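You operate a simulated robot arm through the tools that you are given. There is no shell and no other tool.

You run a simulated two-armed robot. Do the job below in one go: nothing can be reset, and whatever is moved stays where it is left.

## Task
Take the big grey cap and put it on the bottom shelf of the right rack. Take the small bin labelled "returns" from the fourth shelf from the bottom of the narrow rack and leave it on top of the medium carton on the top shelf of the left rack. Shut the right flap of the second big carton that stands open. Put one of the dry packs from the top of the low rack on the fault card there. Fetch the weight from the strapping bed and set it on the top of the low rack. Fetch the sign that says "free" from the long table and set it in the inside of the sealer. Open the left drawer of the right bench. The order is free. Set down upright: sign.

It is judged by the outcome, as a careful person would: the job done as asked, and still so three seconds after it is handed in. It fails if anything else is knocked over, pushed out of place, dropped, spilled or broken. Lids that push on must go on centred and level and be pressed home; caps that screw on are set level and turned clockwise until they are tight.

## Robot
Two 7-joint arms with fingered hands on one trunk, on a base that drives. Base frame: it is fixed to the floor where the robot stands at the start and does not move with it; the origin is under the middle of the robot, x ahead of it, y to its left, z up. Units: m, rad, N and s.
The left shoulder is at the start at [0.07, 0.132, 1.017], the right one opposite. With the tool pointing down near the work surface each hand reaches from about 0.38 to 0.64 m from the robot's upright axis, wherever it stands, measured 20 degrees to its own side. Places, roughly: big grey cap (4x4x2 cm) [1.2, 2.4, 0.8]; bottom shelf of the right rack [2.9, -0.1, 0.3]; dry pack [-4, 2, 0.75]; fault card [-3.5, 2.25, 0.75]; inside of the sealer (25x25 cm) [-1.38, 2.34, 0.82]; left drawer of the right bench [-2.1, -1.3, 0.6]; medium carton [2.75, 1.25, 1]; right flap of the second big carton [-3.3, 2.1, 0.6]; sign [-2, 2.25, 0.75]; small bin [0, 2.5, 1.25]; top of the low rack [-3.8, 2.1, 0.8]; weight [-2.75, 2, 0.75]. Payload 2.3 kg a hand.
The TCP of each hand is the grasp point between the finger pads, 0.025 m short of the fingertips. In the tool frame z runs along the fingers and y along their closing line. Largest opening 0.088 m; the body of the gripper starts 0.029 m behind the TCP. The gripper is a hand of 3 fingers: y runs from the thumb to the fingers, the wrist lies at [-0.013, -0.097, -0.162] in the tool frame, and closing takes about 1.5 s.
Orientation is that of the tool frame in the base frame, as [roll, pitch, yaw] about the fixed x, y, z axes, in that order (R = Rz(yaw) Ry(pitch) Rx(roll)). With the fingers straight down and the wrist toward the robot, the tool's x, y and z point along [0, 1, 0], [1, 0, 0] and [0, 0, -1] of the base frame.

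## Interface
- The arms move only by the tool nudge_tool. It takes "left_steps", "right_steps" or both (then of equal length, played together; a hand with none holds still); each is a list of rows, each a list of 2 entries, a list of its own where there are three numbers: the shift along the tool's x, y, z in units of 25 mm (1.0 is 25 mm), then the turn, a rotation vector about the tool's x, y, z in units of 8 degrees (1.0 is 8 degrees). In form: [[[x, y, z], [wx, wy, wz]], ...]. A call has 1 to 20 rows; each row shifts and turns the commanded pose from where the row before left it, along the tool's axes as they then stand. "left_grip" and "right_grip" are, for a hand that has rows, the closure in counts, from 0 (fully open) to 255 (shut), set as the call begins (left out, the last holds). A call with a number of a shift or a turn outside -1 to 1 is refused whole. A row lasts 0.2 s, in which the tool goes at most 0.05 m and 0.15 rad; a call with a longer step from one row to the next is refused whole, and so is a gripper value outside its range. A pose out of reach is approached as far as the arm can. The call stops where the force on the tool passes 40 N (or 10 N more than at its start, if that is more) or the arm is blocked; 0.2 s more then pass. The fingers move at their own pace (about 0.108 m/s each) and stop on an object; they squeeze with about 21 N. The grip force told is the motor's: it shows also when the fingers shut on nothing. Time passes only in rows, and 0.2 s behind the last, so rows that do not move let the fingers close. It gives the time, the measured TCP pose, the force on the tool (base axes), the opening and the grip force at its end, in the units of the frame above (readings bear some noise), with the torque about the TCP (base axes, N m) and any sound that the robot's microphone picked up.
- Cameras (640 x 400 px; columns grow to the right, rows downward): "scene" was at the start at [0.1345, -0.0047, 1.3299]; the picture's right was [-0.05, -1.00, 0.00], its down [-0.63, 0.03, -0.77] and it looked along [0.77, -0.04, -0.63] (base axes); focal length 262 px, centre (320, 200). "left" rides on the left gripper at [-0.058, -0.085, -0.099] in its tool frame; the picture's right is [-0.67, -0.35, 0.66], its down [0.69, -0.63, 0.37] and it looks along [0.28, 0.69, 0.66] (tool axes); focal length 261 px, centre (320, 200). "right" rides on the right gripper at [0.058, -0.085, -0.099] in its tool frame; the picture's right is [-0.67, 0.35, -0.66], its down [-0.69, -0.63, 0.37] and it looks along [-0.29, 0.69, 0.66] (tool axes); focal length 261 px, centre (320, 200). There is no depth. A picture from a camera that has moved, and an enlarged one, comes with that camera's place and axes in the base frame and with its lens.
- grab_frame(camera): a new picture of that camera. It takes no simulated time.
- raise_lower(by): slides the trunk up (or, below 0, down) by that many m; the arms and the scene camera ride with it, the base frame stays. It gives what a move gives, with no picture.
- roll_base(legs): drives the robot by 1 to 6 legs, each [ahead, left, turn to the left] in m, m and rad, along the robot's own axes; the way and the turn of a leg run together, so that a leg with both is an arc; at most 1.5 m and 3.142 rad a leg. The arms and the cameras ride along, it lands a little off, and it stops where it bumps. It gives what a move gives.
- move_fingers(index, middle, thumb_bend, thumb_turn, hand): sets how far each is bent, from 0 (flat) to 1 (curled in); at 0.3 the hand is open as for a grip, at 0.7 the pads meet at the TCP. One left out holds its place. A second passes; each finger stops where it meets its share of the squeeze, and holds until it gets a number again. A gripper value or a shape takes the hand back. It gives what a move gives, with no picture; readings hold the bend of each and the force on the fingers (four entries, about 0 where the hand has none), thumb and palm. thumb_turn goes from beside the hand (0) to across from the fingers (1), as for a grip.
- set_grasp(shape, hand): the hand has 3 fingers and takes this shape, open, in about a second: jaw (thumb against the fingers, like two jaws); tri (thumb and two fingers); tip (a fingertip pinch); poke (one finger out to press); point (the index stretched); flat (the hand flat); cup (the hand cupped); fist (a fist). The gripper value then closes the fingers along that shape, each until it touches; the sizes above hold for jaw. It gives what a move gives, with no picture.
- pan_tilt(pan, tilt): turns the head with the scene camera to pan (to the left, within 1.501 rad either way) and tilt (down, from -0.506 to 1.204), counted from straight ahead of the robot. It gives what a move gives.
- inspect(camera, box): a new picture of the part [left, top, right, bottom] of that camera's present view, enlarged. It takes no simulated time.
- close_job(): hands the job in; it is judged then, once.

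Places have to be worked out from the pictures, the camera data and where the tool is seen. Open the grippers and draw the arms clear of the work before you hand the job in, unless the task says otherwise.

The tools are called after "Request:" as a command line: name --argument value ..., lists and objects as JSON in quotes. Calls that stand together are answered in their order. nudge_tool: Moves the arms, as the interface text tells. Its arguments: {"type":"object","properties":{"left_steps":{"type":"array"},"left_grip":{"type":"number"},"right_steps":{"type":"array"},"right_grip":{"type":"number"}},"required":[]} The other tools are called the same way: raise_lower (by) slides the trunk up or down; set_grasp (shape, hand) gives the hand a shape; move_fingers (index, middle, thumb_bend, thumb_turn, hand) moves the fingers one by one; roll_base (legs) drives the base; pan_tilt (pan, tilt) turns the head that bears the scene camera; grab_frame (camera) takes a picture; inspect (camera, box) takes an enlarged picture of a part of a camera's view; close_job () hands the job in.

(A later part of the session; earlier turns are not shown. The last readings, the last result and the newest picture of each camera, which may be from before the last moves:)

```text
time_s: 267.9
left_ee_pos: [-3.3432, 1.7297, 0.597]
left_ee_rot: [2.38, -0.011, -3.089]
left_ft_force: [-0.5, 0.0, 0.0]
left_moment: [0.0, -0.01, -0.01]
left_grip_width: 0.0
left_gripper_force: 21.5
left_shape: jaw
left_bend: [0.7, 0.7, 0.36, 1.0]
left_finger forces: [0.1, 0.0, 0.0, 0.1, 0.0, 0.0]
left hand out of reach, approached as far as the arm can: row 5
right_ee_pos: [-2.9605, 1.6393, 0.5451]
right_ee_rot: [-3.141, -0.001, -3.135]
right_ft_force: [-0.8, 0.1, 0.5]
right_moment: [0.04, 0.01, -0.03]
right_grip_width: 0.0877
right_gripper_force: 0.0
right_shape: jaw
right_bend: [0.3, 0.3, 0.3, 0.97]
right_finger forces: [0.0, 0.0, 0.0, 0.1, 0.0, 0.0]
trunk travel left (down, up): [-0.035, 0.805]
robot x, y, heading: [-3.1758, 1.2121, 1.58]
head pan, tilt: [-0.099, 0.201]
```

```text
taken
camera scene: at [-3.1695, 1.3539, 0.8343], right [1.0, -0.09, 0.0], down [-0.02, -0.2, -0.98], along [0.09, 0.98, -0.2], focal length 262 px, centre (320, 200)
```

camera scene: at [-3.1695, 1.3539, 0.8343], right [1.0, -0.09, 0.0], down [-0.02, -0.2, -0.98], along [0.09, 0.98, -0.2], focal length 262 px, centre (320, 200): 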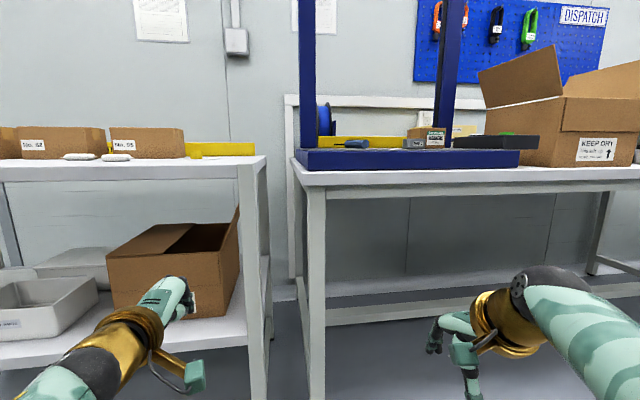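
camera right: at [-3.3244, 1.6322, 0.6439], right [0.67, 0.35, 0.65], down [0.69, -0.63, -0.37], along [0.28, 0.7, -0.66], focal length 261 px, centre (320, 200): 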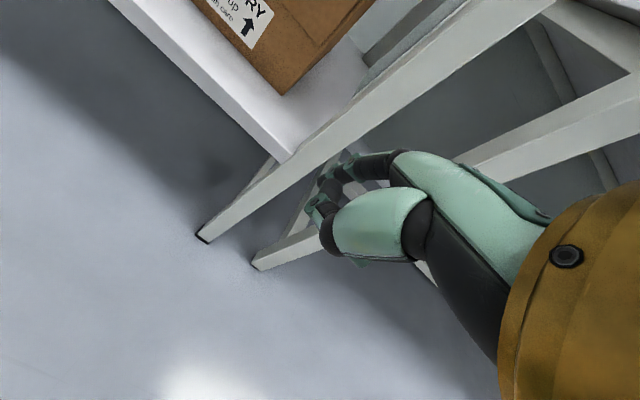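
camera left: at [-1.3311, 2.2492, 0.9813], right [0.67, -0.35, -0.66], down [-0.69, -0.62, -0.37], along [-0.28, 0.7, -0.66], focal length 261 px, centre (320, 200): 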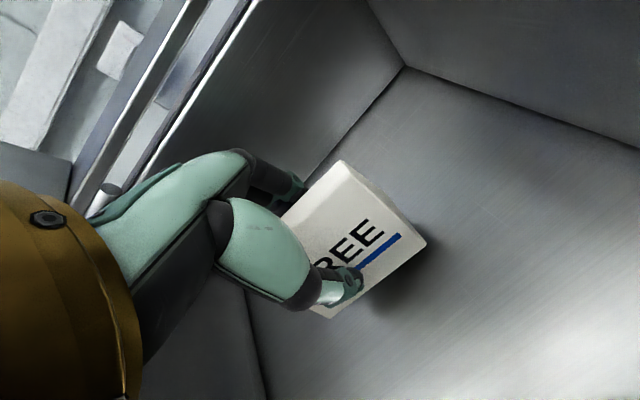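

The hand is pitched ~44° forward. I continue pitching.

Request:
nudge_tool --left_steps '[[[0, 0, 0], [-0.94, 0, 0]], [[0, 0, 0], [-0.94, 0, 0]], [[0, 0, 0], [-0.94, 0, 0]], [[0, 0, 0], [-0.94, 0, 0]], [[0, 0, 0], [-0.94, 0, 0]], [[0, 0, 0], [0, 0, 0]]]' --left_grip 255

Request:
grab_frame --camera "scene"

Request:
grab_frame --camera "left"

```text
time_s: 269.3
left_ee_pos: [-3.3462, 1.7284, 0.5968]
left_ee_rot: [1.72, -0.005, -3.082]
left_ft_force: [-0.3, 0.4, 0.4]
left_moment: [-0.02, 0.02, -0.01]
left_grip_width: 0.0
left_gripper_force: 21.3
left_shape: jaw
left_bend: [0.7, 0.7, 0.36, 1.0]
left_finger forces: [0.1, 0.0, 0.0, 0.0, 0.0, 0.1]
right_ee_pos: [-2.9613, 1.6407, 0.5435]
right_ee_rot: [3.141, -0.003, -3.135]
right_ft_force: [0.3, 0.7, 0.1]
right_moment: [-0.02, 0.02, 0.01]
right_grip_width: 0.0878
right_gripper_force: 0.0
right_shape: jaw
right_bend: [0.3, 0.3, 0.3, 0.97]
right_finger forces: [0.0, 0.0, 0.0, 0.1, 0.0, 0.0]
trunk travel left (down, up): [-0.035, 0.805]
robot x, y, heading: [-3.1763, 1.2153, 1.579]
head pan, tilt: [-0.099, 0.201]
```

```text
taken
camera scene: at [-3.1695, 1.354, 0.8342], right [1.0, -0.09, 0.0], down [-0.02, -0.2, -0.98], along [0.09, 0.98, -0.2], focal length 262 px, centre (320, 200)
```

scene: 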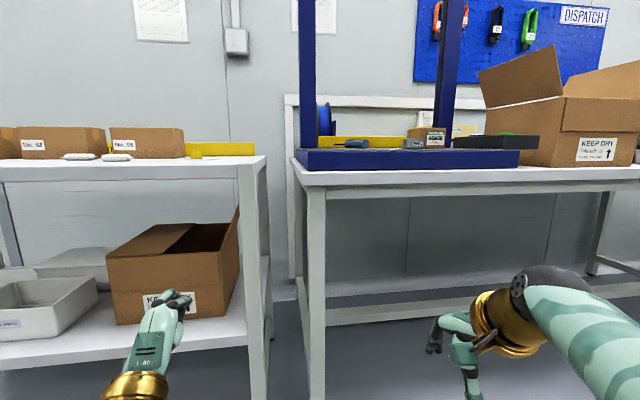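

```text
taken
camera left: at [-3.2824, 1.6205, 0.5292], right [0.63, 0.63, -0.45], down [-0.7, 0.23, -0.67], along [-0.33, 0.74, 0.59], focal length 261 px, centre (320, 200)
```

left: 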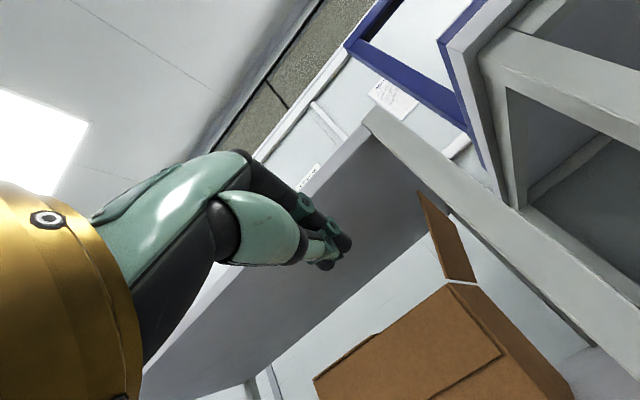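

The hand points forward nearly horizontally. I zoom in on the leg/flap area to get precise gaps.

Request:
inspect --camera "scene" --box '[190, 150, 310, 330]'

Request:
inspect --camera "left" --box '[340, 100, 600, 340]'

```text
2.22 times, centred on (250, 240) of scene
camera zoom: at [-3.1695, 1.354, 0.8342], right [1.0, -0.09, 0.0], down [-0.02, -0.2, -0.98], along [0.09, 0.98, -0.2], focal length 583 px, centre (476, 111)
```

zoom: 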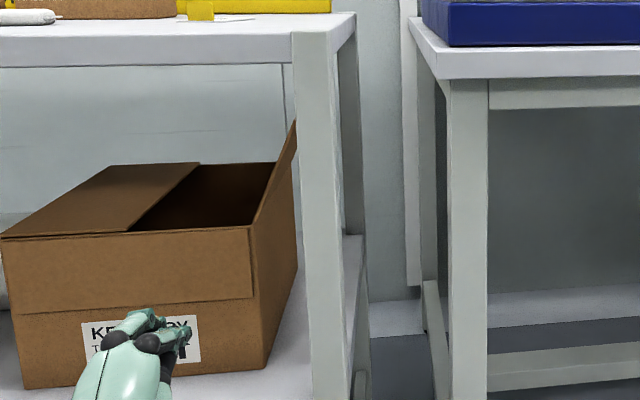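

```text
1.67 times, centred on (470, 220) of left
camera zoom: at [-3.2824, 1.6205, 0.5292], right [0.63, 0.63, -0.45], down [-0.7, 0.23, -0.67], along [-0.33, 0.74, 0.59], focal length 434 px, centre (70, 167)
```

zoom: 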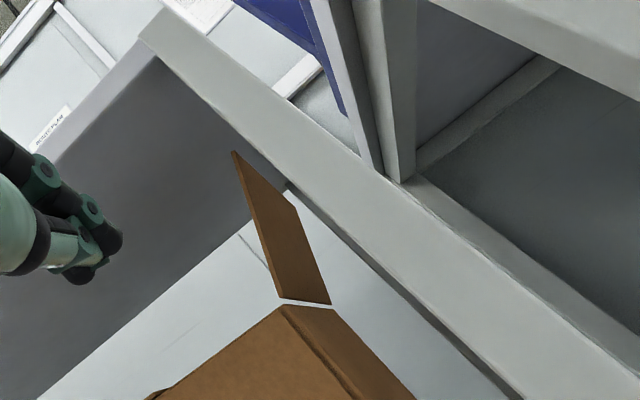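

Leg spans x≈-3.2925 to -3.2575 (y≈1.916–1.95); the gap to the flap at z=0.61 is about 5.7 cm. I pull the right hand back, drive ahead 0.13 m and turn the left hand slightly to the right and level.

Request:
nudge_tool --right_steps '[[[-0.3, -0.8, 0], [0, 0, 0]], [[-0.3, -0.8, 0], [0, 0, 0]], [[0, -0.8, 0], [0, 0, 0]], [[0, 0, 0], [0, 0, 0]]]'

Request:
roll_base --legs '[[0.13, 0, -0.008]]'

Request:
nudge_tool --left_steps '[[[0, 0, 0], [0, -0.85, 0]], [[0, 0, 0], [0, -0.85, 0]], [[0, 0, 0], [-0.5, 0, 0]], [[0, 0, 0], [-0.5, 0, 0]], [[0, 0, 0], [0, 0, 0]]]' --left_grip 255

Request:
grab_frame --camera "left"

Request:
grab_frame --camera "scene"

```text
time_s: 270.3
left_ee_pos: [-3.3464, 1.7302, 0.5973]
left_ee_rot: [1.726, -0.004, -3.083]
left_ft_force: [0.1, -0.2, -0.8]
left_moment: [-0.03, 0.01, 0.0]
left_grip_width: 0.0
left_gripper_force: 20.6
left_shape: jaw
left_bend: [0.7, 0.7, 0.36, 1.0]
left_finger forces: [0.1, 0.0, 0.0, 0.1, 0.1, 0.1]
right_ee_pos: [-2.9375, 1.5883, 0.5446]
right_ee_rot: [3.14, -0.001, -3.132]
right_ft_force: [-0.1, 0.7, 0.0]
right_moment: [0.02, -0.03, -0.01]
right_grip_width: 0.0878
right_gripper_force: 0.1
right_shape: jaw
right_bend: [0.3, 0.3, 0.3, 0.97]
right_finger forces: [0.0, 0.0, 0.0, 0.0, 0.0, 0.0]
right hand out of reach, approached as far as the arm can: row 3
trunk travel left (down, up): [-0.035, 0.805]
robot x, y, heading: [-3.173, 1.2106, 1.574]
head pan, tilt: [-0.099, 0.201]
```

```text
time_s: 271.6
left_ee_pos: [-3.343, 1.8621, 0.5964]
left_ee_rot: [1.725, -0.003, -3.094]
left_ft_force: [0.5, -0.6, 0.0]
left_moment: [0.01, -0.01, 0.0]
left_grip_width: 0.0001
left_gripper_force: 20.8
left_shape: jaw
left_bend: [0.7, 0.7, 0.36, 1.0]
left_finger forces: [0.0, 0.0, 0.0, 0.0, 0.0, 0.0]
right_ee_pos: [-2.9354, 1.7185, 0.5442]
right_ee_rot: [3.141, -0.002, 3.139]
right_ft_force: [-1.4, 0.0, -0.4]
right_moment: [0.02, 0.02, 0.03]
right_grip_width: 0.0878
right_gripper_force: 0.1
right_shape: jaw
right_bend: [0.3, 0.3, 0.3, 0.97]
right_finger forces: [0.1, 0.0, 0.0, 0.0, 0.1, 0.1]
trunk travel left (down, up): [-0.035, 0.805]
robot x, y, heading: [-3.1764, 1.3413, 1.565]
head pan, tilt: [-0.099, 0.201]
```

```text
time_s: 272.8
left_ee_pos: [-3.3432, 1.863, 0.5968]
left_ee_rot: [1.581, 0.034, 2.954]
left_ft_force: [0.1, 0.6, 0.4]
left_moment: [0.04, 0.0, -0.02]
left_grip_width: 0.0002
left_gripper_force: 20.6
left_shape: jaw
left_bend: [0.7, 0.7, 0.36, 1.0]
left_finger forces: [0.0, 0.1, 0.1, 0.0, 0.1, 0.0]
right_ee_pos: [-2.9347, 1.7186, 0.5444]
right_ee_rot: [-3.141, -0.003, 3.139]
right_ft_force: [-0.1, -0.6, -0.2]
right_moment: [0.01, 0.02, 0.04]
right_grip_width: 0.088
right_gripper_force: 0.0
right_shape: jaw
right_bend: [0.3, 0.3, 0.3, 0.97]
right_finger forces: [0.0, 0.0, 0.0, 0.1, 0.0, 0.0]
trunk travel left (down, up): [-0.035, 0.805]
robot x, y, heading: [-3.1797, 1.3456, 1.569]
head pan, tilt: [-0.099, 0.201]
```

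```text
taken
camera left: at [-3.301, 1.7519, 0.5159], right [0.79, 0.51, -0.33], down [-0.59, 0.48, -0.66], along [-0.18, 0.71, 0.68], focal length 261 px, centre (320, 200)
```

left: 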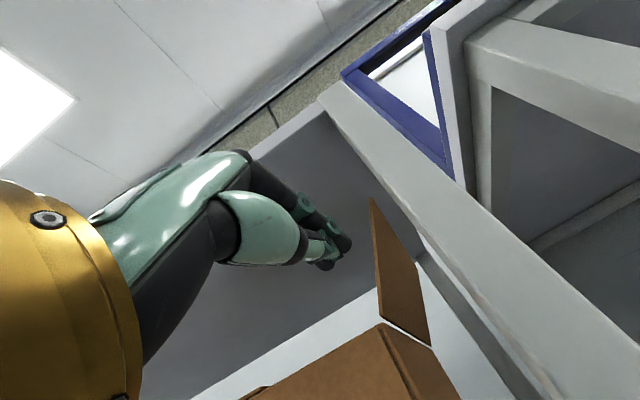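

```text
taken
camera scene: at [-3.1687, 1.4854, 0.8342], right [0.99, -0.1, 0.0], down [-0.02, -0.2, -0.98], along [0.1, 0.97, -0.2], focal length 262 px, centre (320, 200)
```

scene: 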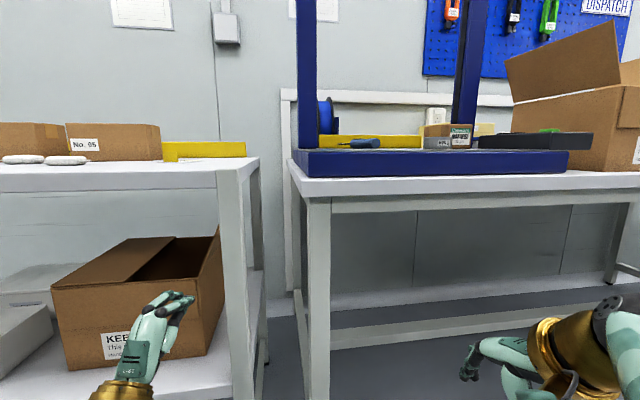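

The geometry matches. I advance along the pointing direction, slightly up, to bring the fingertips just before the gap.

Request:
nudge_tool --left_steps '[[[-0.08, 0.12, 0.7], [0, 0, 0]], [[0, 0.12, 0.7], [0, 0, 0]], [[0, 0, 0.7], [0, 0, 0]], [[0, 0, 0.7], [0, 0, 0]], [[0, 0, 0.7], [0, 0, 0]], [[0, 0, 0], [0, 0, 0]]]' --left_grip 255

Request:
grab_frame --camera "left"

Request:
inspect --camera "scene" --box '[100, 200, 280, 340]'

```text
time_s: 274.2
left_ee_pos: [-3.3236, 1.9478, 0.6022]
left_ee_rot: [1.583, 0.033, 2.956]
left_ft_force: [0.3, -0.4, 0.3]
left_moment: [0.01, -0.01, -0.03]
left_grip_width: 0.0001
left_gripper_force: 20.5
left_shape: jaw
left_bend: [0.7, 0.7, 0.36, 1.0]
left_finger forces: [0.0, 0.0, 0.0, 0.1, 0.1, 0.0]
right_ee_pos: [-2.935, 1.7177, 0.5446]
right_ee_rot: [3.141, -0.003, 3.141]
right_ft_force: [-0.2, -0.3, 0.3]
right_moment: [0.03, -0.01, -0.03]
right_grip_width: 0.0877
right_gripper_force: 0.0
right_shape: jaw
right_bend: [0.3, 0.3, 0.3, 0.97]
right_finger forces: [0.1, 0.1, 0.1, 0.0, 0.0, 0.0]
trunk travel left (down, up): [-0.035, 0.805]
robot x, y, heading: [-3.1778, 1.345, 1.569]
head pan, tilt: [-0.099, 0.201]
```

```text
taken
camera left: at [-3.2826, 1.8367, 0.5209], right [0.79, 0.51, -0.33], down [-0.59, 0.48, -0.66], along [-0.18, 0.71, 0.68], focal length 261 px, centre (320, 200)
```

left: 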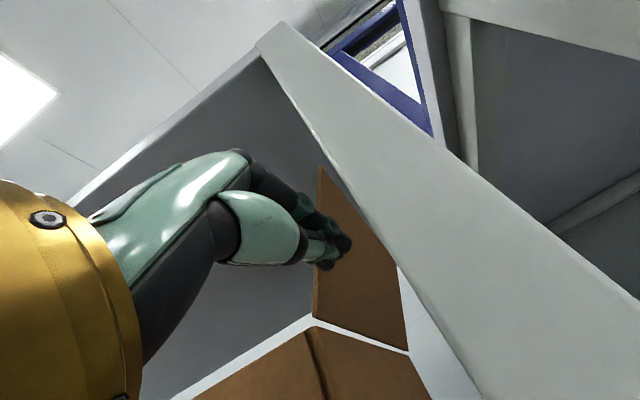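

```text
2.86 times, centred on (190, 270) of scene
camera zoom: at [-3.1687, 1.4855, 0.8342], right [0.99, -0.1, 0.0], down [-0.02, -0.2, -0.98], along [0.1, 0.97, -0.2], focal length 749 px, centre (691, 0)
```

zoom: 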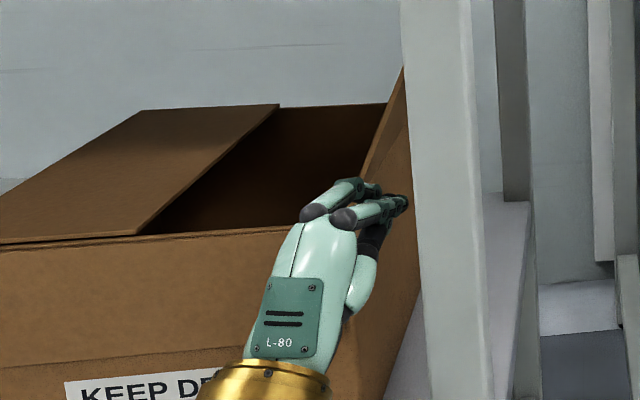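

The fingertips are just before the flap edge, on its right side. I advance 4 cm more between flap and leg.

Request:
nudge_tool --left_steps '[[[0, 0, 0.4], [0, 0, 0]], [[0, 0, 0.4], [0, 0, 0]], [[0, 0, 0.4], [0, 0, 0]], [[0, 0, 0.4], [0, 0, 0]], [[0, 0, 0], [0, 0, 0]]]' --left_grip 255

Request:
grab_frame --camera "left"

Request:
inspect --camera "scene" --box '[100, 200, 280, 340]'

```text
time_s: 275.4
left_ee_pos: [-3.3165, 1.9871, 0.6007]
left_ee_rot: [1.582, 0.033, 2.954]
left_ft_force: [-0.2, 0.0, -0.3]
left_moment: [0.0, 0.0, 0.02]
left_grip_width: 0.0
left_gripper_force: 21.1
left_shape: jaw
left_bend: [0.7, 0.7, 0.36, 1.0]
left_finger forces: [0.0, 0.1, 0.1, 0.1, 0.0, 0.0]
right_ee_pos: [-2.9353, 1.7179, 0.5455]
right_ee_rot: [-3.139, -0.001, 3.141]
right_ft_force: [-0.4, -0.2, 0.0]
right_moment: [0.01, 0.0, -0.02]
right_grip_width: 0.0879
right_gripper_force: 0.0
right_shape: jaw
right_bend: [0.3, 0.3, 0.3, 0.97]
right_finger forces: [0.1, 0.0, 0.0, 0.1, 0.0, 0.0]
trunk travel left (down, up): [-0.035, 0.805]
robot x, y, heading: [-3.1789, 1.3406, 1.566]
head pan, tilt: [-0.099, 0.201]
```

```text
taken
camera left: at [-3.2756, 1.8766, 0.5198], right [0.79, 0.51, -0.33], down [-0.59, 0.48, -0.66], along [-0.18, 0.71, 0.68], focal length 261 px, centre (320, 200)
```

left: 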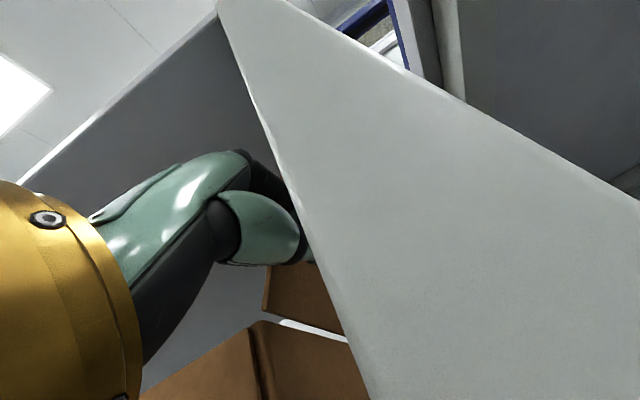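

```text
2.86 times, centred on (190, 270) of scene
camera zoom: at [-3.1687, 1.4855, 0.8342], right [0.99, -0.1, 0.0], down [-0.02, -0.2, -0.98], along [0.1, 0.97, -0.2], focal length 749 px, centre (691, 0)
```

zoom: 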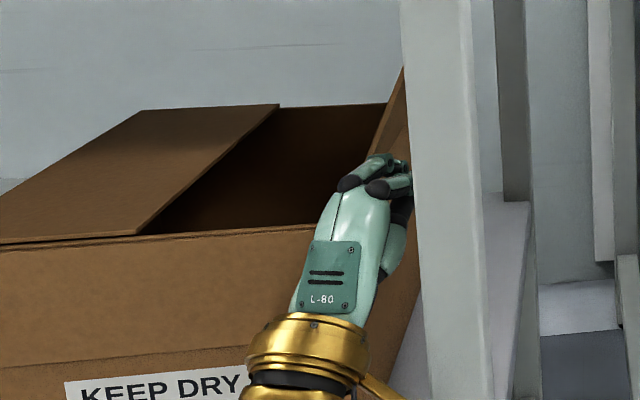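

The fingertips are behind the flap's outer face. Now I push left in steps, watching force.

Request:
nudge_tool --left_steps '[[[0.49, 0.05, -0.093], [0, 0, 0]], [[0.49, 0.05, -0.093], [0, 0, 0]], [[0.49, 0.05, -0.093], [0, 0, 0]], [[0, 0, 0], [0, 0, 0]]]' --left_grip 255

Request:
inspect --camera "scene" --box '[100, 200, 280, 340]'

```text
time_s: 276.4
left_ee_pos: [-3.354, 1.9879, 0.6039]
left_ee_rot: [1.582, 0.033, 2.956]
left_ft_force: [-0.4, -0.2, -0.1]
left_moment: [0.03, 0.01, -0.02]
left_grip_width: 0.0
left_gripper_force: 20.9
left_shape: jaw
left_bend: [0.7, 0.7, 0.36, 1.0]
left_finger forces: [0.0, 0.0, 0.0, 0.1, 0.0, 0.0]
right_ee_pos: [-2.9354, 1.7187, 0.5438]
right_ee_rot: [3.142, -0.001, 3.14]
right_ft_force: [-0.6, 0.6, 0.4]
right_moment: [0.02, 0.0, -0.03]
right_grip_width: 0.0876
right_gripper_force: 0.1
right_shape: jaw
right_bend: [0.3, 0.3, 0.3, 0.97]
right_finger forces: [0.2, 0.0, 0.0, 0.0, 0.1, 0.1]
trunk travel left (down, up): [-0.035, 0.805]
robot x, y, heading: [-3.1764, 1.3392, 1.569]
head pan, tilt: [-0.099, 0.201]
```

```text
2.86 times, centred on (190, 270) of scene
camera zoom: at [-3.1687, 1.4855, 0.8342], right [0.99, -0.1, 0.0], down [-0.02, -0.2, -0.98], along [0.1, 0.97, -0.2], focal length 749 px, centre (691, 0)
```

zoom: 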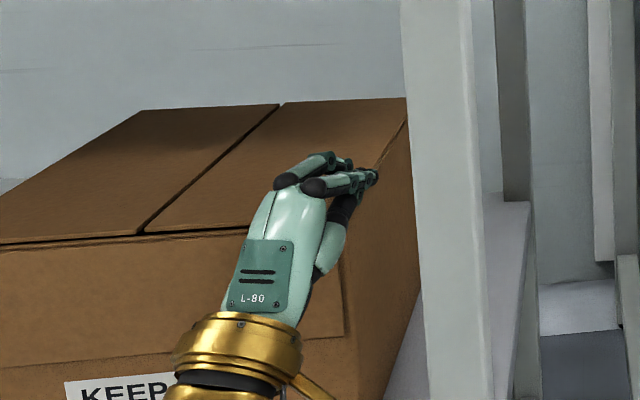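

The flap has swung over and lies shut. I withdraw the hand straight back and check.

Request:
nudge_tool --left_steps '[[[0, 0.2, -0.2], [0, 0, 0]], [[0, 0, -0.8], [0, 0, 0]], [[0, 0, -0.8], [0, 0, 0]], [[0, 0, -0.8], [0, 0, 0]], [[0, 0, -0.8], [0, 0, 0]], [[0, 0, -0.8], [0, 0, 0]], [[0, 0, -0.8], [0, 0, 0]], [[0, 0, 0], [0, 0, 0]]]' --left_grip 255

Request:
roll_base --legs '[[-0.25, 0.15, 0]]'

Request:
grab_frame --camera "scene"

Request:
inspect --camera "scene" --box '[170, 190, 330, 330]'

```text
time_s: 278.2
left_ee_pos: [-3.3783, 1.8653, 0.6106]
left_ee_rot: [1.582, 0.034, 2.951]
left_ft_force: [0.4, -0.1, -0.6]
left_moment: [0.02, 0.01, -0.01]
left_grip_width: 0.0001
left_gripper_force: 21.0
left_shape: jaw
left_bend: [0.7, 0.7, 0.36, 1.0]
left_finger forces: [0.0, 0.0, 0.0, 0.1, 0.0, 0.0]
right_ee_pos: [-2.9351, 1.7174, 0.5454]
right_ee_rot: [3.14, 0.001, 3.141]
right_ft_force: [-0.2, 0.3, 0.3]
right_moment: [-0.02, -0.02, -0.01]
right_grip_width: 0.0878
right_gripper_force: 0.0
right_shape: jaw
right_bend: [0.3, 0.3, 0.3, 0.97]
right_finger forces: [0.1, 0.0, 0.0, 0.0, 0.1, 0.0]
trunk travel left (down, up): [-0.035, 0.805]
robot x, y, heading: [-3.1776, 1.3446, 1.569]
head pan, tilt: [-0.099, 0.201]
```

```text
time_s: 280.2
left_ee_pos: [-3.5283, 1.6142, 0.61]
left_ee_rot: [1.582, 0.033, 2.957]
left_ft_force: [-0.5, -0.1, -0.2]
left_moment: [0.03, 0.04, 0.02]
left_grip_width: 0.0001
left_gripper_force: 21.6
left_shape: jaw
left_bend: [0.7, 0.7, 0.36, 1.0]
left_finger forces: [0.0, 0.0, 0.0, 0.0, 0.0, 0.0]
right_ee_pos: [-3.083, 1.4667, 0.5447]
right_ee_rot: [3.142, -0.002, 3.14]
right_ft_force: [0.8, 0.0, -0.7]
right_moment: [-0.01, 0.0, 0.0]
right_grip_width: 0.0877
right_gripper_force: 0.0
right_shape: jaw
right_bend: [0.3, 0.3, 0.3, 0.97]
right_finger forces: [0.1, 0.1, 0.0, 0.0, 0.0, 0.0]
trunk travel left (down, up): [-0.035, 0.805]
robot x, y, heading: [-3.327, 1.0963, 1.57]
head pan, tilt: [-0.099, 0.201]
```

```text
taken
camera scene: at [-3.3167, 1.2351, 0.8343], right [0.99, -0.1, 0.0], down [-0.02, -0.2, -0.98], along [0.1, 0.97, -0.2], focal length 262 px, centre (320, 200)
```

scene: 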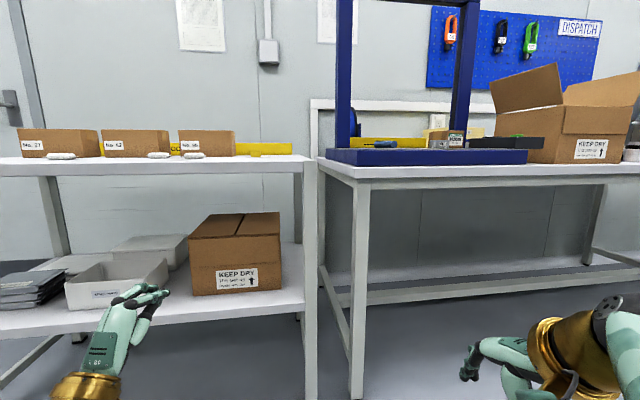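

```text
2.86 times, centred on (250, 260) of scene
camera zoom: at [-3.3167, 1.2351, 0.8343], right [0.99, -0.1, 0.0], down [-0.02, -0.2, -0.98], along [0.1, 0.97, -0.2], focal length 749 px, centre (520, 29)
```

zoom: 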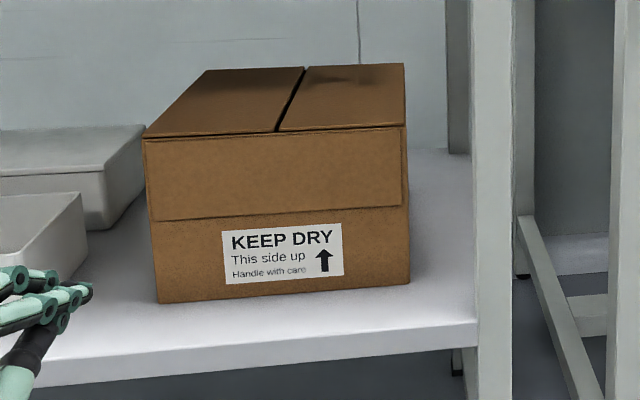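

The right flap is shut and flush. Now I raise the trunk and return the left hand to the straight-down posture.

Request:
raise_lower --by 0.4

Request:
raise_lower --by 0.2

Request:
nudge_tool --left_steps '[[[0, 0, 0], [0.94, 0, 0]], [[0, 0, 0], [0.94, 0, 0]], [[0, 0, 0], [0.94, 0, 0]], [[0, 0, 0], [0.94, 0, 0]], [[0, 0, 0], [0.94, 0, 0]], [[0, 0, 0], [0.94, 0, 0]], [[0, 0, 0], [0.94, 0, 0]], [[0, 0, 0], [0.94, 0, 0]], [[0, 0, 0], [0.94, 0, 0]], [[0, 0, 0], [0.94, 0, 0]], [[0, 0, 0], [0.94, 0, 0]], [[0, 0, 0], [0.86, 0, 0]], [[0, 0, 0], [0, 0, 0]]]' --left_grip 0

Request:
pan_tilt --pan 0.2 --tilt 0.6

Request:
grab_frame --camera "scene"

```text
time_s: 284.1
left_ee_pos: [-3.5257, 1.6139, 1.01]
left_ee_rot: [1.583, 0.034, 2.955]
left_ft_force: [-1.5, 0.1, -0.5]
left_moment: [0.01, -0.02, -0.02]
left_grip_width: 0.0003
left_gripper_force: 21.5
left_shape: jaw
left_bend: [0.7, 0.7, 0.36, 1.0]
left_finger forces: [0.0, 0.0, 0.0, 0.0, 0.1, 0.0]
right_ee_pos: [-3.0825, 1.4677, 0.9443]
right_ee_rot: [-3.141, -0.003, 3.14]
right_ft_force: [0.5, -0.4, -0.3]
right_moment: [0.01, -0.03, 0.0]
right_grip_width: 0.0874
right_gripper_force: 0.0
right_shape: jaw
right_bend: [0.3, 0.3, 0.3, 0.97]
right_finger forces: [0.1, 0.1, 0.0, 0.1, 0.0, 0.0]
trunk travel left (down, up): [-0.435, 0.405]
robot x, y, heading: [-3.327, 1.0917, 1.57]
head pan, tilt: [-0.099, 0.201]
```

```text
time_s: 286.2
left_ee_pos: [-3.5264, 1.6136, 1.2095]
left_ee_rot: [1.582, 0.033, 2.954]
left_ft_force: [0.1, 0.5, -0.1]
left_moment: [0.01, 0.02, -0.03]
left_grip_width: 0.0003
left_gripper_force: 21.5
left_shape: jaw
left_bend: [0.7, 0.7, 0.36, 1.0]
left_finger forces: [0.1, 0.0, 0.1, 0.1, 0.0, 0.1]
right_ee_pos: [-3.0828, 1.4678, 1.1454]
right_ee_rot: [-3.138, -0.002, 3.142]
right_ft_force: [-0.9, -0.2, -0.2]
right_moment: [0.0, -0.01, 0.03]
right_grip_width: 0.0876
right_gripper_force: 0.0
right_shape: jaw
right_bend: [0.3, 0.3, 0.3, 0.97]
right_finger forces: [0.0, 0.0, 0.0, 0.0, 0.0, 0.0]
trunk travel left (down, up): [-0.635, 0.205]
robot x, y, heading: [-3.3262, 1.0927, 1.573]
head pan, tilt: [-0.099, 0.201]
```

```text
time_s: 289.0
left_ee_pos: [-3.5087, 1.5875, 1.1952]
left_ee_rot: [-3.136, 0.034, 2.953]
left_ft_force: [-0.5, 0.1, -0.3]
left_moment: [-0.02, 0.01, 0.01]
left_grip_width: 0.0877
left_gripper_force: 0.2
left_shape: jaw
left_bend: [0.3, 0.3, 0.3, 0.98]
left_finger forces: [0.0, 0.0, 0.0, 0.0, 0.0, 0.1]
left hand out of reach, approached as far as the arm can: row 11, 12
right_ee_pos: [-3.0835, 1.4681, 1.1441]
right_ee_rot: [3.141, -0.001, 3.139]
right_ft_force: [0.4, -0.8, -0.5]
right_moment: [0.0, 0.0, -0.01]
right_grip_width: 0.0878
right_gripper_force: 0.1
right_shape: jaw
right_bend: [0.3, 0.3, 0.3, 0.97]
right_finger forces: [0.0, 0.0, 0.0, 0.1, 0.1, 0.1]
trunk travel left (down, up): [-0.635, 0.205]
robot x, y, heading: [-3.3227, 1.0937, 1.569]
head pan, tilt: [-0.099, 0.201]
```

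```text
time_s: 289.9
left_ee_pos: [-3.5105, 1.5897, 1.1955]
left_ee_rot: [-3.138, 0.033, 2.955]
left_ft_force: [0.1, -0.3, 0.3]
left_moment: [-0.01, -0.02, 0.01]
left_grip_width: 0.0879
left_gripper_force: 0.1
left_shape: jaw
left_bend: [0.3, 0.3, 0.3, 0.98]
left_finger forces: [0.1, 0.0, 0.1, 0.0, 0.0, 0.0]
right_ee_pos: [-3.0824, 1.4669, 1.1453]
right_ee_rot: [-3.139, -0.003, 3.139]
right_ft_force: [-1.0, 0.1, 0.9]
right_moment: [-0.03, 0.02, -0.01]
right_grip_width: 0.0877
right_gripper_force: 0.0
right_shape: jaw
right_bend: [0.3, 0.3, 0.3, 0.97]
right_finger forces: [0.0, 0.0, 0.0, 0.1, 0.0, 0.0]
trunk travel left (down, up): [-0.635, 0.205]
robot x, y, heading: [-3.3263, 1.0972, 1.569]
head pan, tilt: [0.201, 0.6]
```

```text
taken
camera scene: at [-3.3434, 1.2292, 1.3976], right [0.98, 0.2, 0.0], down [0.11, -0.55, -0.83], along [-0.16, 0.81, -0.56], focal length 262 px, centre (320, 200)
```

scene: 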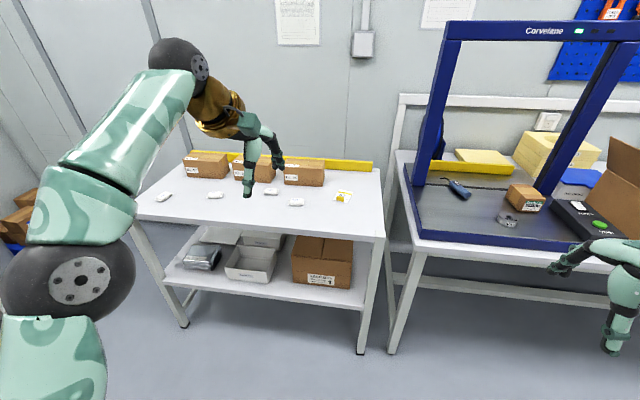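

I zoom in on the rack top (dry packs, card) and the strapping bed (weight).

Request:
inspect --camera "scene" --box '[140, 150, 380, 250]'

Request:
inspect --camera "scene" --box '[410, 150, 570, 250]'

Request:
nudge_tool --left_steps '[[[0, -0.5, 0], [0, 0, -0.66]], [[0, -0.5, 0], [0, 0, -0.66]], [[0, 0, 0], [0, 0, 0]]]'

```text
2.67 times, centred on (260, 200) of scene
camera zoom: at [-3.3434, 1.2292, 1.3976], right [0.98, 0.2, 0.0], down [0.11, -0.55, -0.83], along [-0.16, 0.81, -0.56], focal length 699 px, centre (480, 200)
```

zoom: 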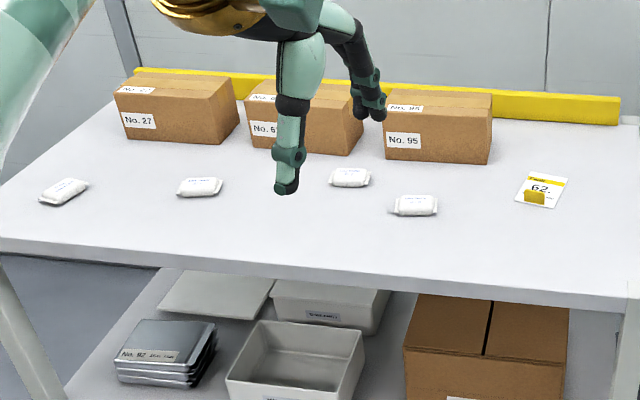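

```text
4.00 times, centred on (490, 200) of scene
camera zoom: at [-3.3434, 1.2292, 1.3976], right [0.98, 0.2, 0.0], down [0.11, -0.55, -0.83], along [-0.16, 0.81, -0.56], focal length 1049 px, centre (-360, 200)
```

zoom: 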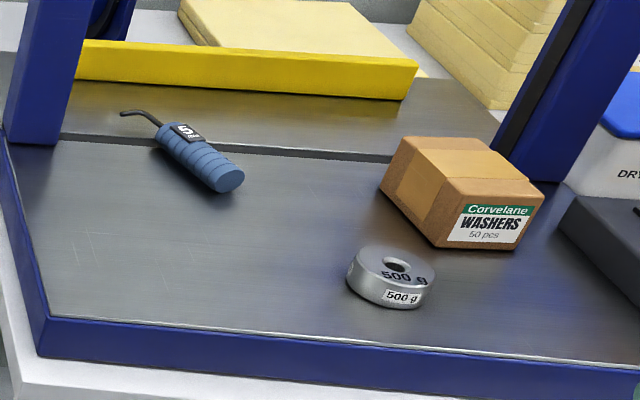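

```text
time_s: 290.7
left_ee_pos: [-3.5139, 1.5644, 1.1946]
left_ee_rot: [-3.131, 0.03, 3.14]
left_ft_force: [-0.4, 0.8, -0.2]
left_moment: [0.01, 0.0, 0.0]
left_grip_width: 0.0878
left_gripper_force: 0.2
left_shape: jaw
left_bend: [0.3, 0.3, 0.3, 0.98]
left_finger forces: [0.0, 0.1, 0.1, 0.1, 0.0, 0.0]
right_ee_pos: [-3.083, 1.47, 1.1446]
right_ee_rot: [-3.14, -0.002, 3.14]
right_ft_force: [0.3, 0.4, 0.6]
right_moment: [0.01, -0.04, -0.01]
right_grip_width: 0.0877
right_gripper_force: 0.0
right_shape: jaw
right_bend: [0.3, 0.3, 0.3, 0.97]
right_finger forces: [0.1, 0.0, 0.1, 0.0, 0.1, 0.1]
trunk travel left (down, up): [-0.635, 0.205]
robot x, y, heading: [-3.3236, 1.0927, 1.568]
head pan, tilt: [0.201, 0.6]
```

The weight is a 500 g ring; four dry packs and the "62" fault card are on the rack top. I drive closer to the rack to take the right-most dry pack with the left hand.

Request:
roll_base --legs '[[0.43, 0.15, 0]]'

Request:
pan_tilt --pan 0.1 --tilt 0.85

Request:
grab_frame --camera "scene"

Request:
grab_frame --camera "left"

```text
time_s: 293.4
left_ee_pos: [-3.6636, 1.9864, 1.1959]
left_ee_rot: [-3.133, 0.03, -3.14]
left_ft_force: [-0.2, 0.1, -0.3]
left_moment: [0.03, 0.01, -0.01]
left_grip_width: 0.0878
left_gripper_force: 0.1
left_shape: jaw
left_bend: [0.3, 0.3, 0.3, 0.98]
left_finger forces: [0.1, 0.0, 0.1, 0.1, 0.0, 0.0]
right_ee_pos: [-3.2327, 1.8927, 1.1441]
right_ee_rot: [-3.14, -0.004, -3.138]
right_ft_force: [-0.3, -0.4, -0.1]
right_moment: [0.02, -0.03, 0.0]
right_grip_width: 0.0876
right_gripper_force: 0.0
right_shape: jaw
right_bend: [0.3, 0.3, 0.3, 0.97]
right_finger forces: [0.0, 0.1, 0.0, 0.0, 0.0, 0.1]
trunk travel left (down, up): [-0.635, 0.205]
robot x, y, heading: [-3.4683, 1.5202, 1.578]
head pan, tilt: [0.201, 0.6]
```

```text
time_s: 294.2
left_ee_pos: [-3.6635, 1.988, 1.1948]
left_ee_rot: [-3.132, 0.031, -3.139]
left_ft_force: [0.5, 0.4, 0.4]
left_moment: [-0.03, -0.07, -0.02]
left_grip_width: 0.088
left_gripper_force: 0.1
left_shape: jaw
left_bend: [0.3, 0.3, 0.3, 0.98]
left_finger forces: [0.1, 0.0, 0.1, 0.1, 0.1, 0.0]
right_ee_pos: [-3.2321, 1.8932, 1.1446]
right_ee_rot: [-3.139, -0.001, -3.138]
right_ft_force: [0.3, -0.2, -0.7]
right_moment: [0.04, 0.03, 0.0]
right_grip_width: 0.088
right_gripper_force: 0.2
right_shape: jaw
right_bend: [0.3, 0.3, 0.3, 0.97]
right_finger forces: [0.0, 0.0, 0.0, 0.0, 0.0, 0.0]
trunk travel left (down, up): [-0.635, 0.205]
robot x, y, heading: [-3.4733, 1.5171, 1.57]
head pan, tilt: [0.099, 0.85]
```

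```text
taken
camera scene: at [-3.4821, 1.6456, 1.3766], right [0.99, 0.1, 0.0], down [0.08, -0.75, -0.66], along [-0.07, 0.66, -0.75], focal length 262 px, centre (320, 200)
```

scene: 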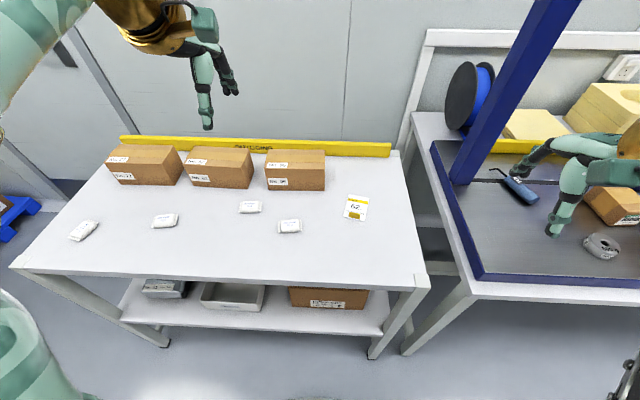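

```text
taken
camera left: at [-3.6086, 1.9035, 1.2981], right [0.69, -0.35, -0.63], down [-0.67, -0.63, -0.38], along [-0.27, 0.69, -0.68], focal length 261 px, centre (320, 200)
```

left: 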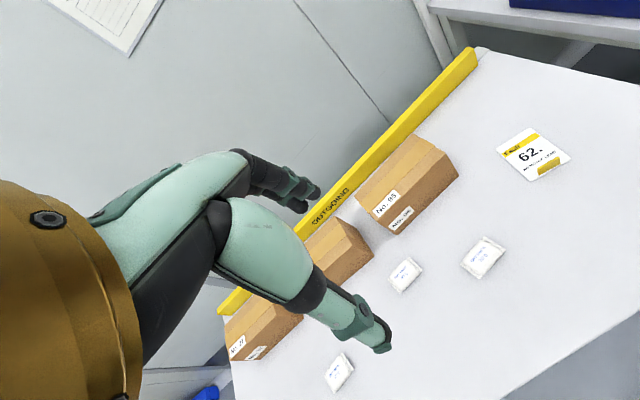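

I zoom in on the pack and card in both views.

Request:
inspect --camera "scene" --box '[220, 180, 380, 280]'

Request:
inspect --camera "left" --box '[440, 110, 600, 290]'

```text
4.00 times, centred on (300, 230) of scene
camera zoom: at [-3.4821, 1.6456, 1.3766], right [0.99, 0.1, 0.0], down [0.08, -0.75, -0.66], along [-0.07, 0.66, -0.75], focal length 1049 px, centre (400, 80)
```

zoom: 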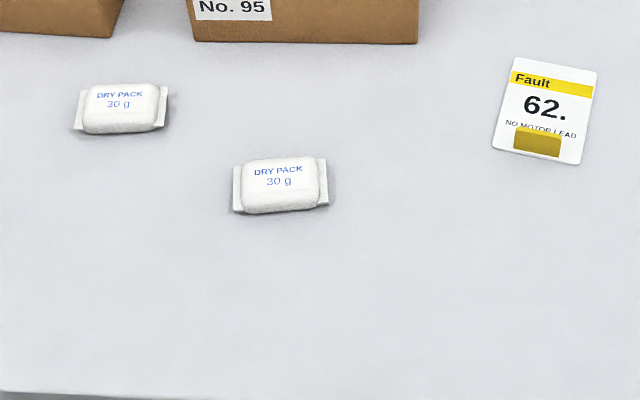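

```text
2.22 times, centred on (520, 200) of left
camera zoom: at [-3.6086, 1.9035, 1.2981], right [0.69, -0.35, -0.63], down [-0.67, -0.63, -0.38], along [-0.27, 0.69, -0.68], focal length 579 px, centre (-124, 200)
```

zoom: 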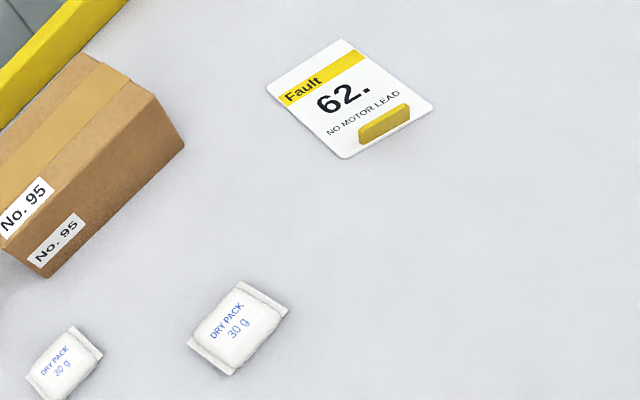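

Dry pack: centre ≈(-3.602, 2.045), long axis turned ~12°; card centre ≈(-3.4255, 2.136) with a small raised yellow tab at its front. I bring the left hand over the pack, turned to match.

Request:
nudge_tool --left_steps '[[[-0.5, 0.6, 0.5], [0, 0, -0.75]], [[-0.5, 0.6, 1], [0, 0, -0.75]], [[0, 0, 1], [0, 0, 0]], [[0, 0, 1], [0, 0, 0]], [[0, 0, 1], [0, 0, 0]], [[0, 0, 1], [0, 0, 0]], [[0, 0, 1], [0, 0, 0]], [[0, 0, 1], [0, 0, 0]], [[0, 0, 1], [0, 0, 0]], [[0, 0, 1], [0, 0, 0]], [[0, 0, 1], [0, 0, 0]], [[0, 0, 0], [0, 0, 0]]]' --left_grip 0

Request:
grab_frame --camera "left"

```text
time_s: 296.8
left_ee_pos: [-3.6343, 2.0181, 0.9329]
left_ee_rot: [-3.126, 0.029, -2.929]
left_ft_force: [0.3, -0.4, 0.6]
left_moment: [0.02, 0.01, -0.02]
left_grip_width: 0.0882
left_gripper_force: 0.3
left_shape: jaw
left_bend: [0.3, 0.3, 0.3, 0.98]
left_finger forces: [0.0, 0.0, 0.0, 0.0, 0.0, 0.0]
right_ee_pos: [-3.2319, 1.8942, 1.1446]
right_ee_rot: [3.14, -0.002, -3.139]
right_ft_force: [0.0, -0.9, 0.8]
right_moment: [0.0, 0.01, 0.03]
right_grip_width: 0.0879
right_gripper_force: 0.0
right_shape: jaw
right_bend: [0.3, 0.3, 0.3, 0.97]
right_finger forces: [0.0, 0.0, 0.1, 0.0, 0.0, 0.0]
trunk travel left (down, up): [-0.635, 0.205]
robot x, y, heading: [-3.468, 1.5171, 1.575]
head pan, tilt: [0.099, 0.85]
```

```text
taken
camera left: at [-3.5619, 1.9475, 1.0352], right [0.75, -0.21, -0.63], down [-0.53, -0.76, -0.38], along [-0.4, 0.61, -0.68], focal length 261 px, centre (320, 200)
```

left: 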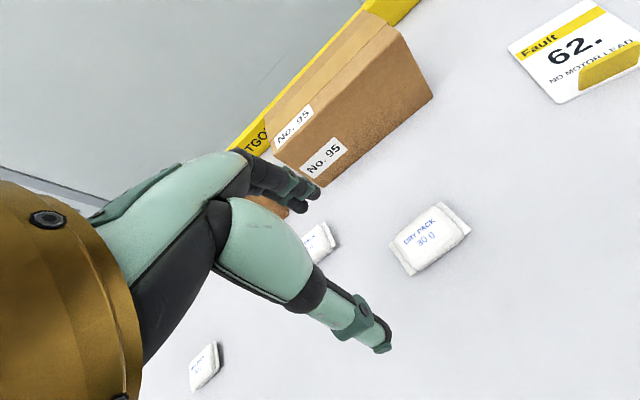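

Pack at (-3.600, 2.043). I move over it and lower to z≈0.85.

Request:
nudge_tool --left_steps '[[[-0.7, 0.34, 0.3], [0, 0, 0]], [[-0.75, 0.34, 0.8], [0, 0, 0]], [[0, 0, 0.8], [0, 0, 0]], [[0, 0, 0.8], [0, 0, 0]], [[0, 0, 0.6], [0, 0, 0]], [[0, 0, 0], [0, 0, 0]]]' --left_grip 0

Request:
grab_frame --camera "left"

Request:
inspect --camera "scene" --box '[220, 170, 380, 270]'

```text
time_s: 298.2
left_ee_pos: [-3.597, 2.0412, 0.8507]
left_ee_rot: [-3.127, 0.027, -2.93]
left_ft_force: [-1.0, 0.0, -0.1]
left_moment: [-0.01, 0.05, 0.03]
left_grip_width: 0.088
left_gripper_force: 0.0
left_shape: jaw
left_bend: [0.3, 0.3, 0.3, 0.98]
left_finger forces: [0.1, 0.1, 0.0, 0.1, 0.1, 0.0]
right_ee_pos: [-3.2314, 1.8943, 1.1443]
right_ee_rot: [3.141, -0.001, -3.138]
right_ft_force: [0.1, 0.2, 0.3]
right_moment: [-0.01, 0.01, 0.02]
right_grip_width: 0.088
right_gripper_force: 0.1
right_shape: jaw
right_bend: [0.3, 0.3, 0.3, 0.97]
right_finger forces: [0.1, 0.1, 0.0, 0.0, 0.0, 0.1]
trunk travel left (down, up): [-0.635, 0.205]
robot x, y, heading: [-3.4704, 1.5171, 1.575]
head pan, tilt: [0.099, 0.85]
```

```text
taken
camera left: at [-3.526, 1.9697, 0.9544], right [0.75, -0.21, -0.63], down [-0.53, -0.76, -0.38], along [-0.4, 0.61, -0.68], focal length 261 px, centre (320, 200)
```

left: 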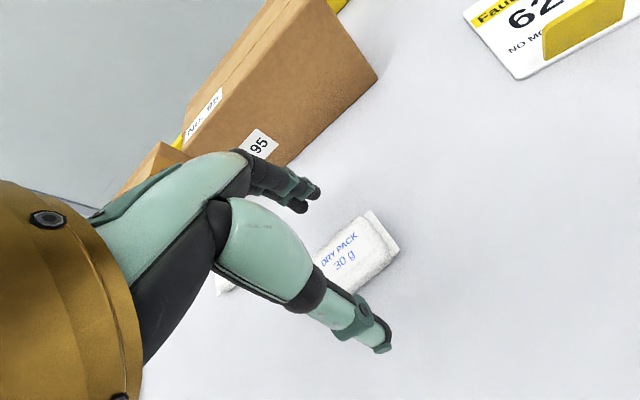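

```text
4.00 times, centred on (300, 220) of scene
camera zoom: at [-3.4819, 1.6451, 1.3766], right [0.99, 0.1, 0.0], down [0.08, -0.75, -0.66], along [-0.07, 0.66, -0.75], focal length 1049 px, centre (400, 120)
```

zoom: 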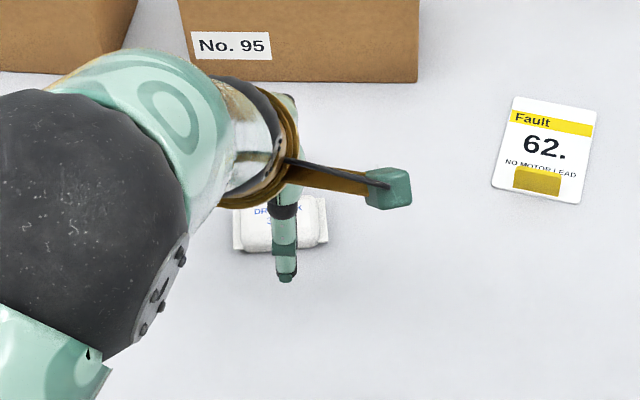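

Centred. I lower to z≈0.834 and close.

Request:
nudge_tool --left_steps '[[[0.05, 0, 0.4], [0, 0, 0]], [[0, 0, 0.2], [0, 0, 0]], [[0, 0, 0], [0, 0, 0]]]' --left_grip 0

Request:
nudge_tool --left_steps '[[[0, 0, 0], [0, 0, 0]], [[0, 0, 0], [0, 0, 0]], [[0, 0, 0], [0, 0, 0]], [[0, 0, 0], [0, 0, 0]], [[0, 0, 0], [0, 0, 0]], [[0, 0, 0], [0, 0, 0]], [[0, 0, 0], [0, 0, 0]], [[0, 0, 0], [0, 0, 0]]]' --left_grip 255

Request:
inspect --camera "left" --box '[240, 150, 440, 350]'

```text
time_s: 299.0
left_ee_pos: [-3.5974, 2.0399, 0.8371]
left_ee_rot: [-3.125, 0.027, -2.93]
left_ft_force: [-0.2, 0.5, 0.1]
left_moment: [-0.02, 0.03, 0.01]
left_grip_width: 0.0877
left_gripper_force: 0.0
left_shape: jaw
left_bend: [0.3, 0.3, 0.3, 0.98]
left_finger forces: [0.1, 0.1, 0.0, 0.1, 0.1, 0.0]
right_ee_pos: [-3.2312, 1.8943, 1.145]
right_ee_rot: [3.141, -0.002, -3.137]
right_ft_force: [0.1, 0.0, -0.5]
right_moment: [0.03, -0.01, -0.06]
right_grip_width: 0.0878
right_gripper_force: 0.0
right_shape: jaw
right_bend: [0.3, 0.3, 0.3, 0.97]
right_finger forces: [0.0, 0.0, 0.0, 0.0, 0.0, 0.1]
trunk travel left (down, up): [-0.635, 0.205]
robot x, y, heading: [-3.4758, 1.5201, 1.573]
head pan, tilt: [0.099, 0.85]
```

```text
time_s: 300.8
left_ee_pos: [-3.5978, 2.0393, 0.8381]
left_ee_rot: [-3.131, 0.029, -2.931]
left_ft_force: [-0.8, 6.4, 22.4]
left_moment: [-0.14, -0.04, 0.08]
left_grip_width: 0.0291
left_gripper_force: 20.8
left_shape: jaw
left_bend: [0.74, 0.52, 0.76, 1.0]
left_finger forces: [15.8, 9.0, 0.0, 0.0, 35.1, 0.0]
right_ee_pos: [-3.2305, 1.8908, 1.1462]
right_ee_rot: [3.14, -0.004, -3.138]
right_ft_force: [0.9, -0.1, -0.5]
right_moment: [0.02, 0.02, 0.02]
right_grip_width: 0.0878
right_gripper_force: 0.1
right_shape: jaw
right_bend: [0.3, 0.3, 0.3, 0.97]
right_finger forces: [0.0, 0.1, 0.0, 0.1, 0.0, 0.1]
trunk travel left (down, up): [-0.635, 0.205]
robot x, y, heading: [-3.4746, 1.5154, 1.576]
head pan, tilt: [0.099, 0.85]
```

```text
2.00 times, centred on (340, 250) of left
camera zoom: at [-3.5257, 1.9671, 0.9417], right [0.75, -0.2, -0.63], down [-0.53, -0.76, -0.38], along [-0.4, 0.62, -0.68], focal length 521 px, centre (280, 100)
```

zoom: 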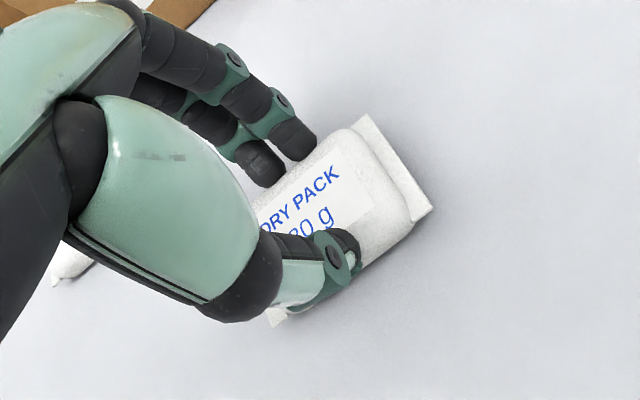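

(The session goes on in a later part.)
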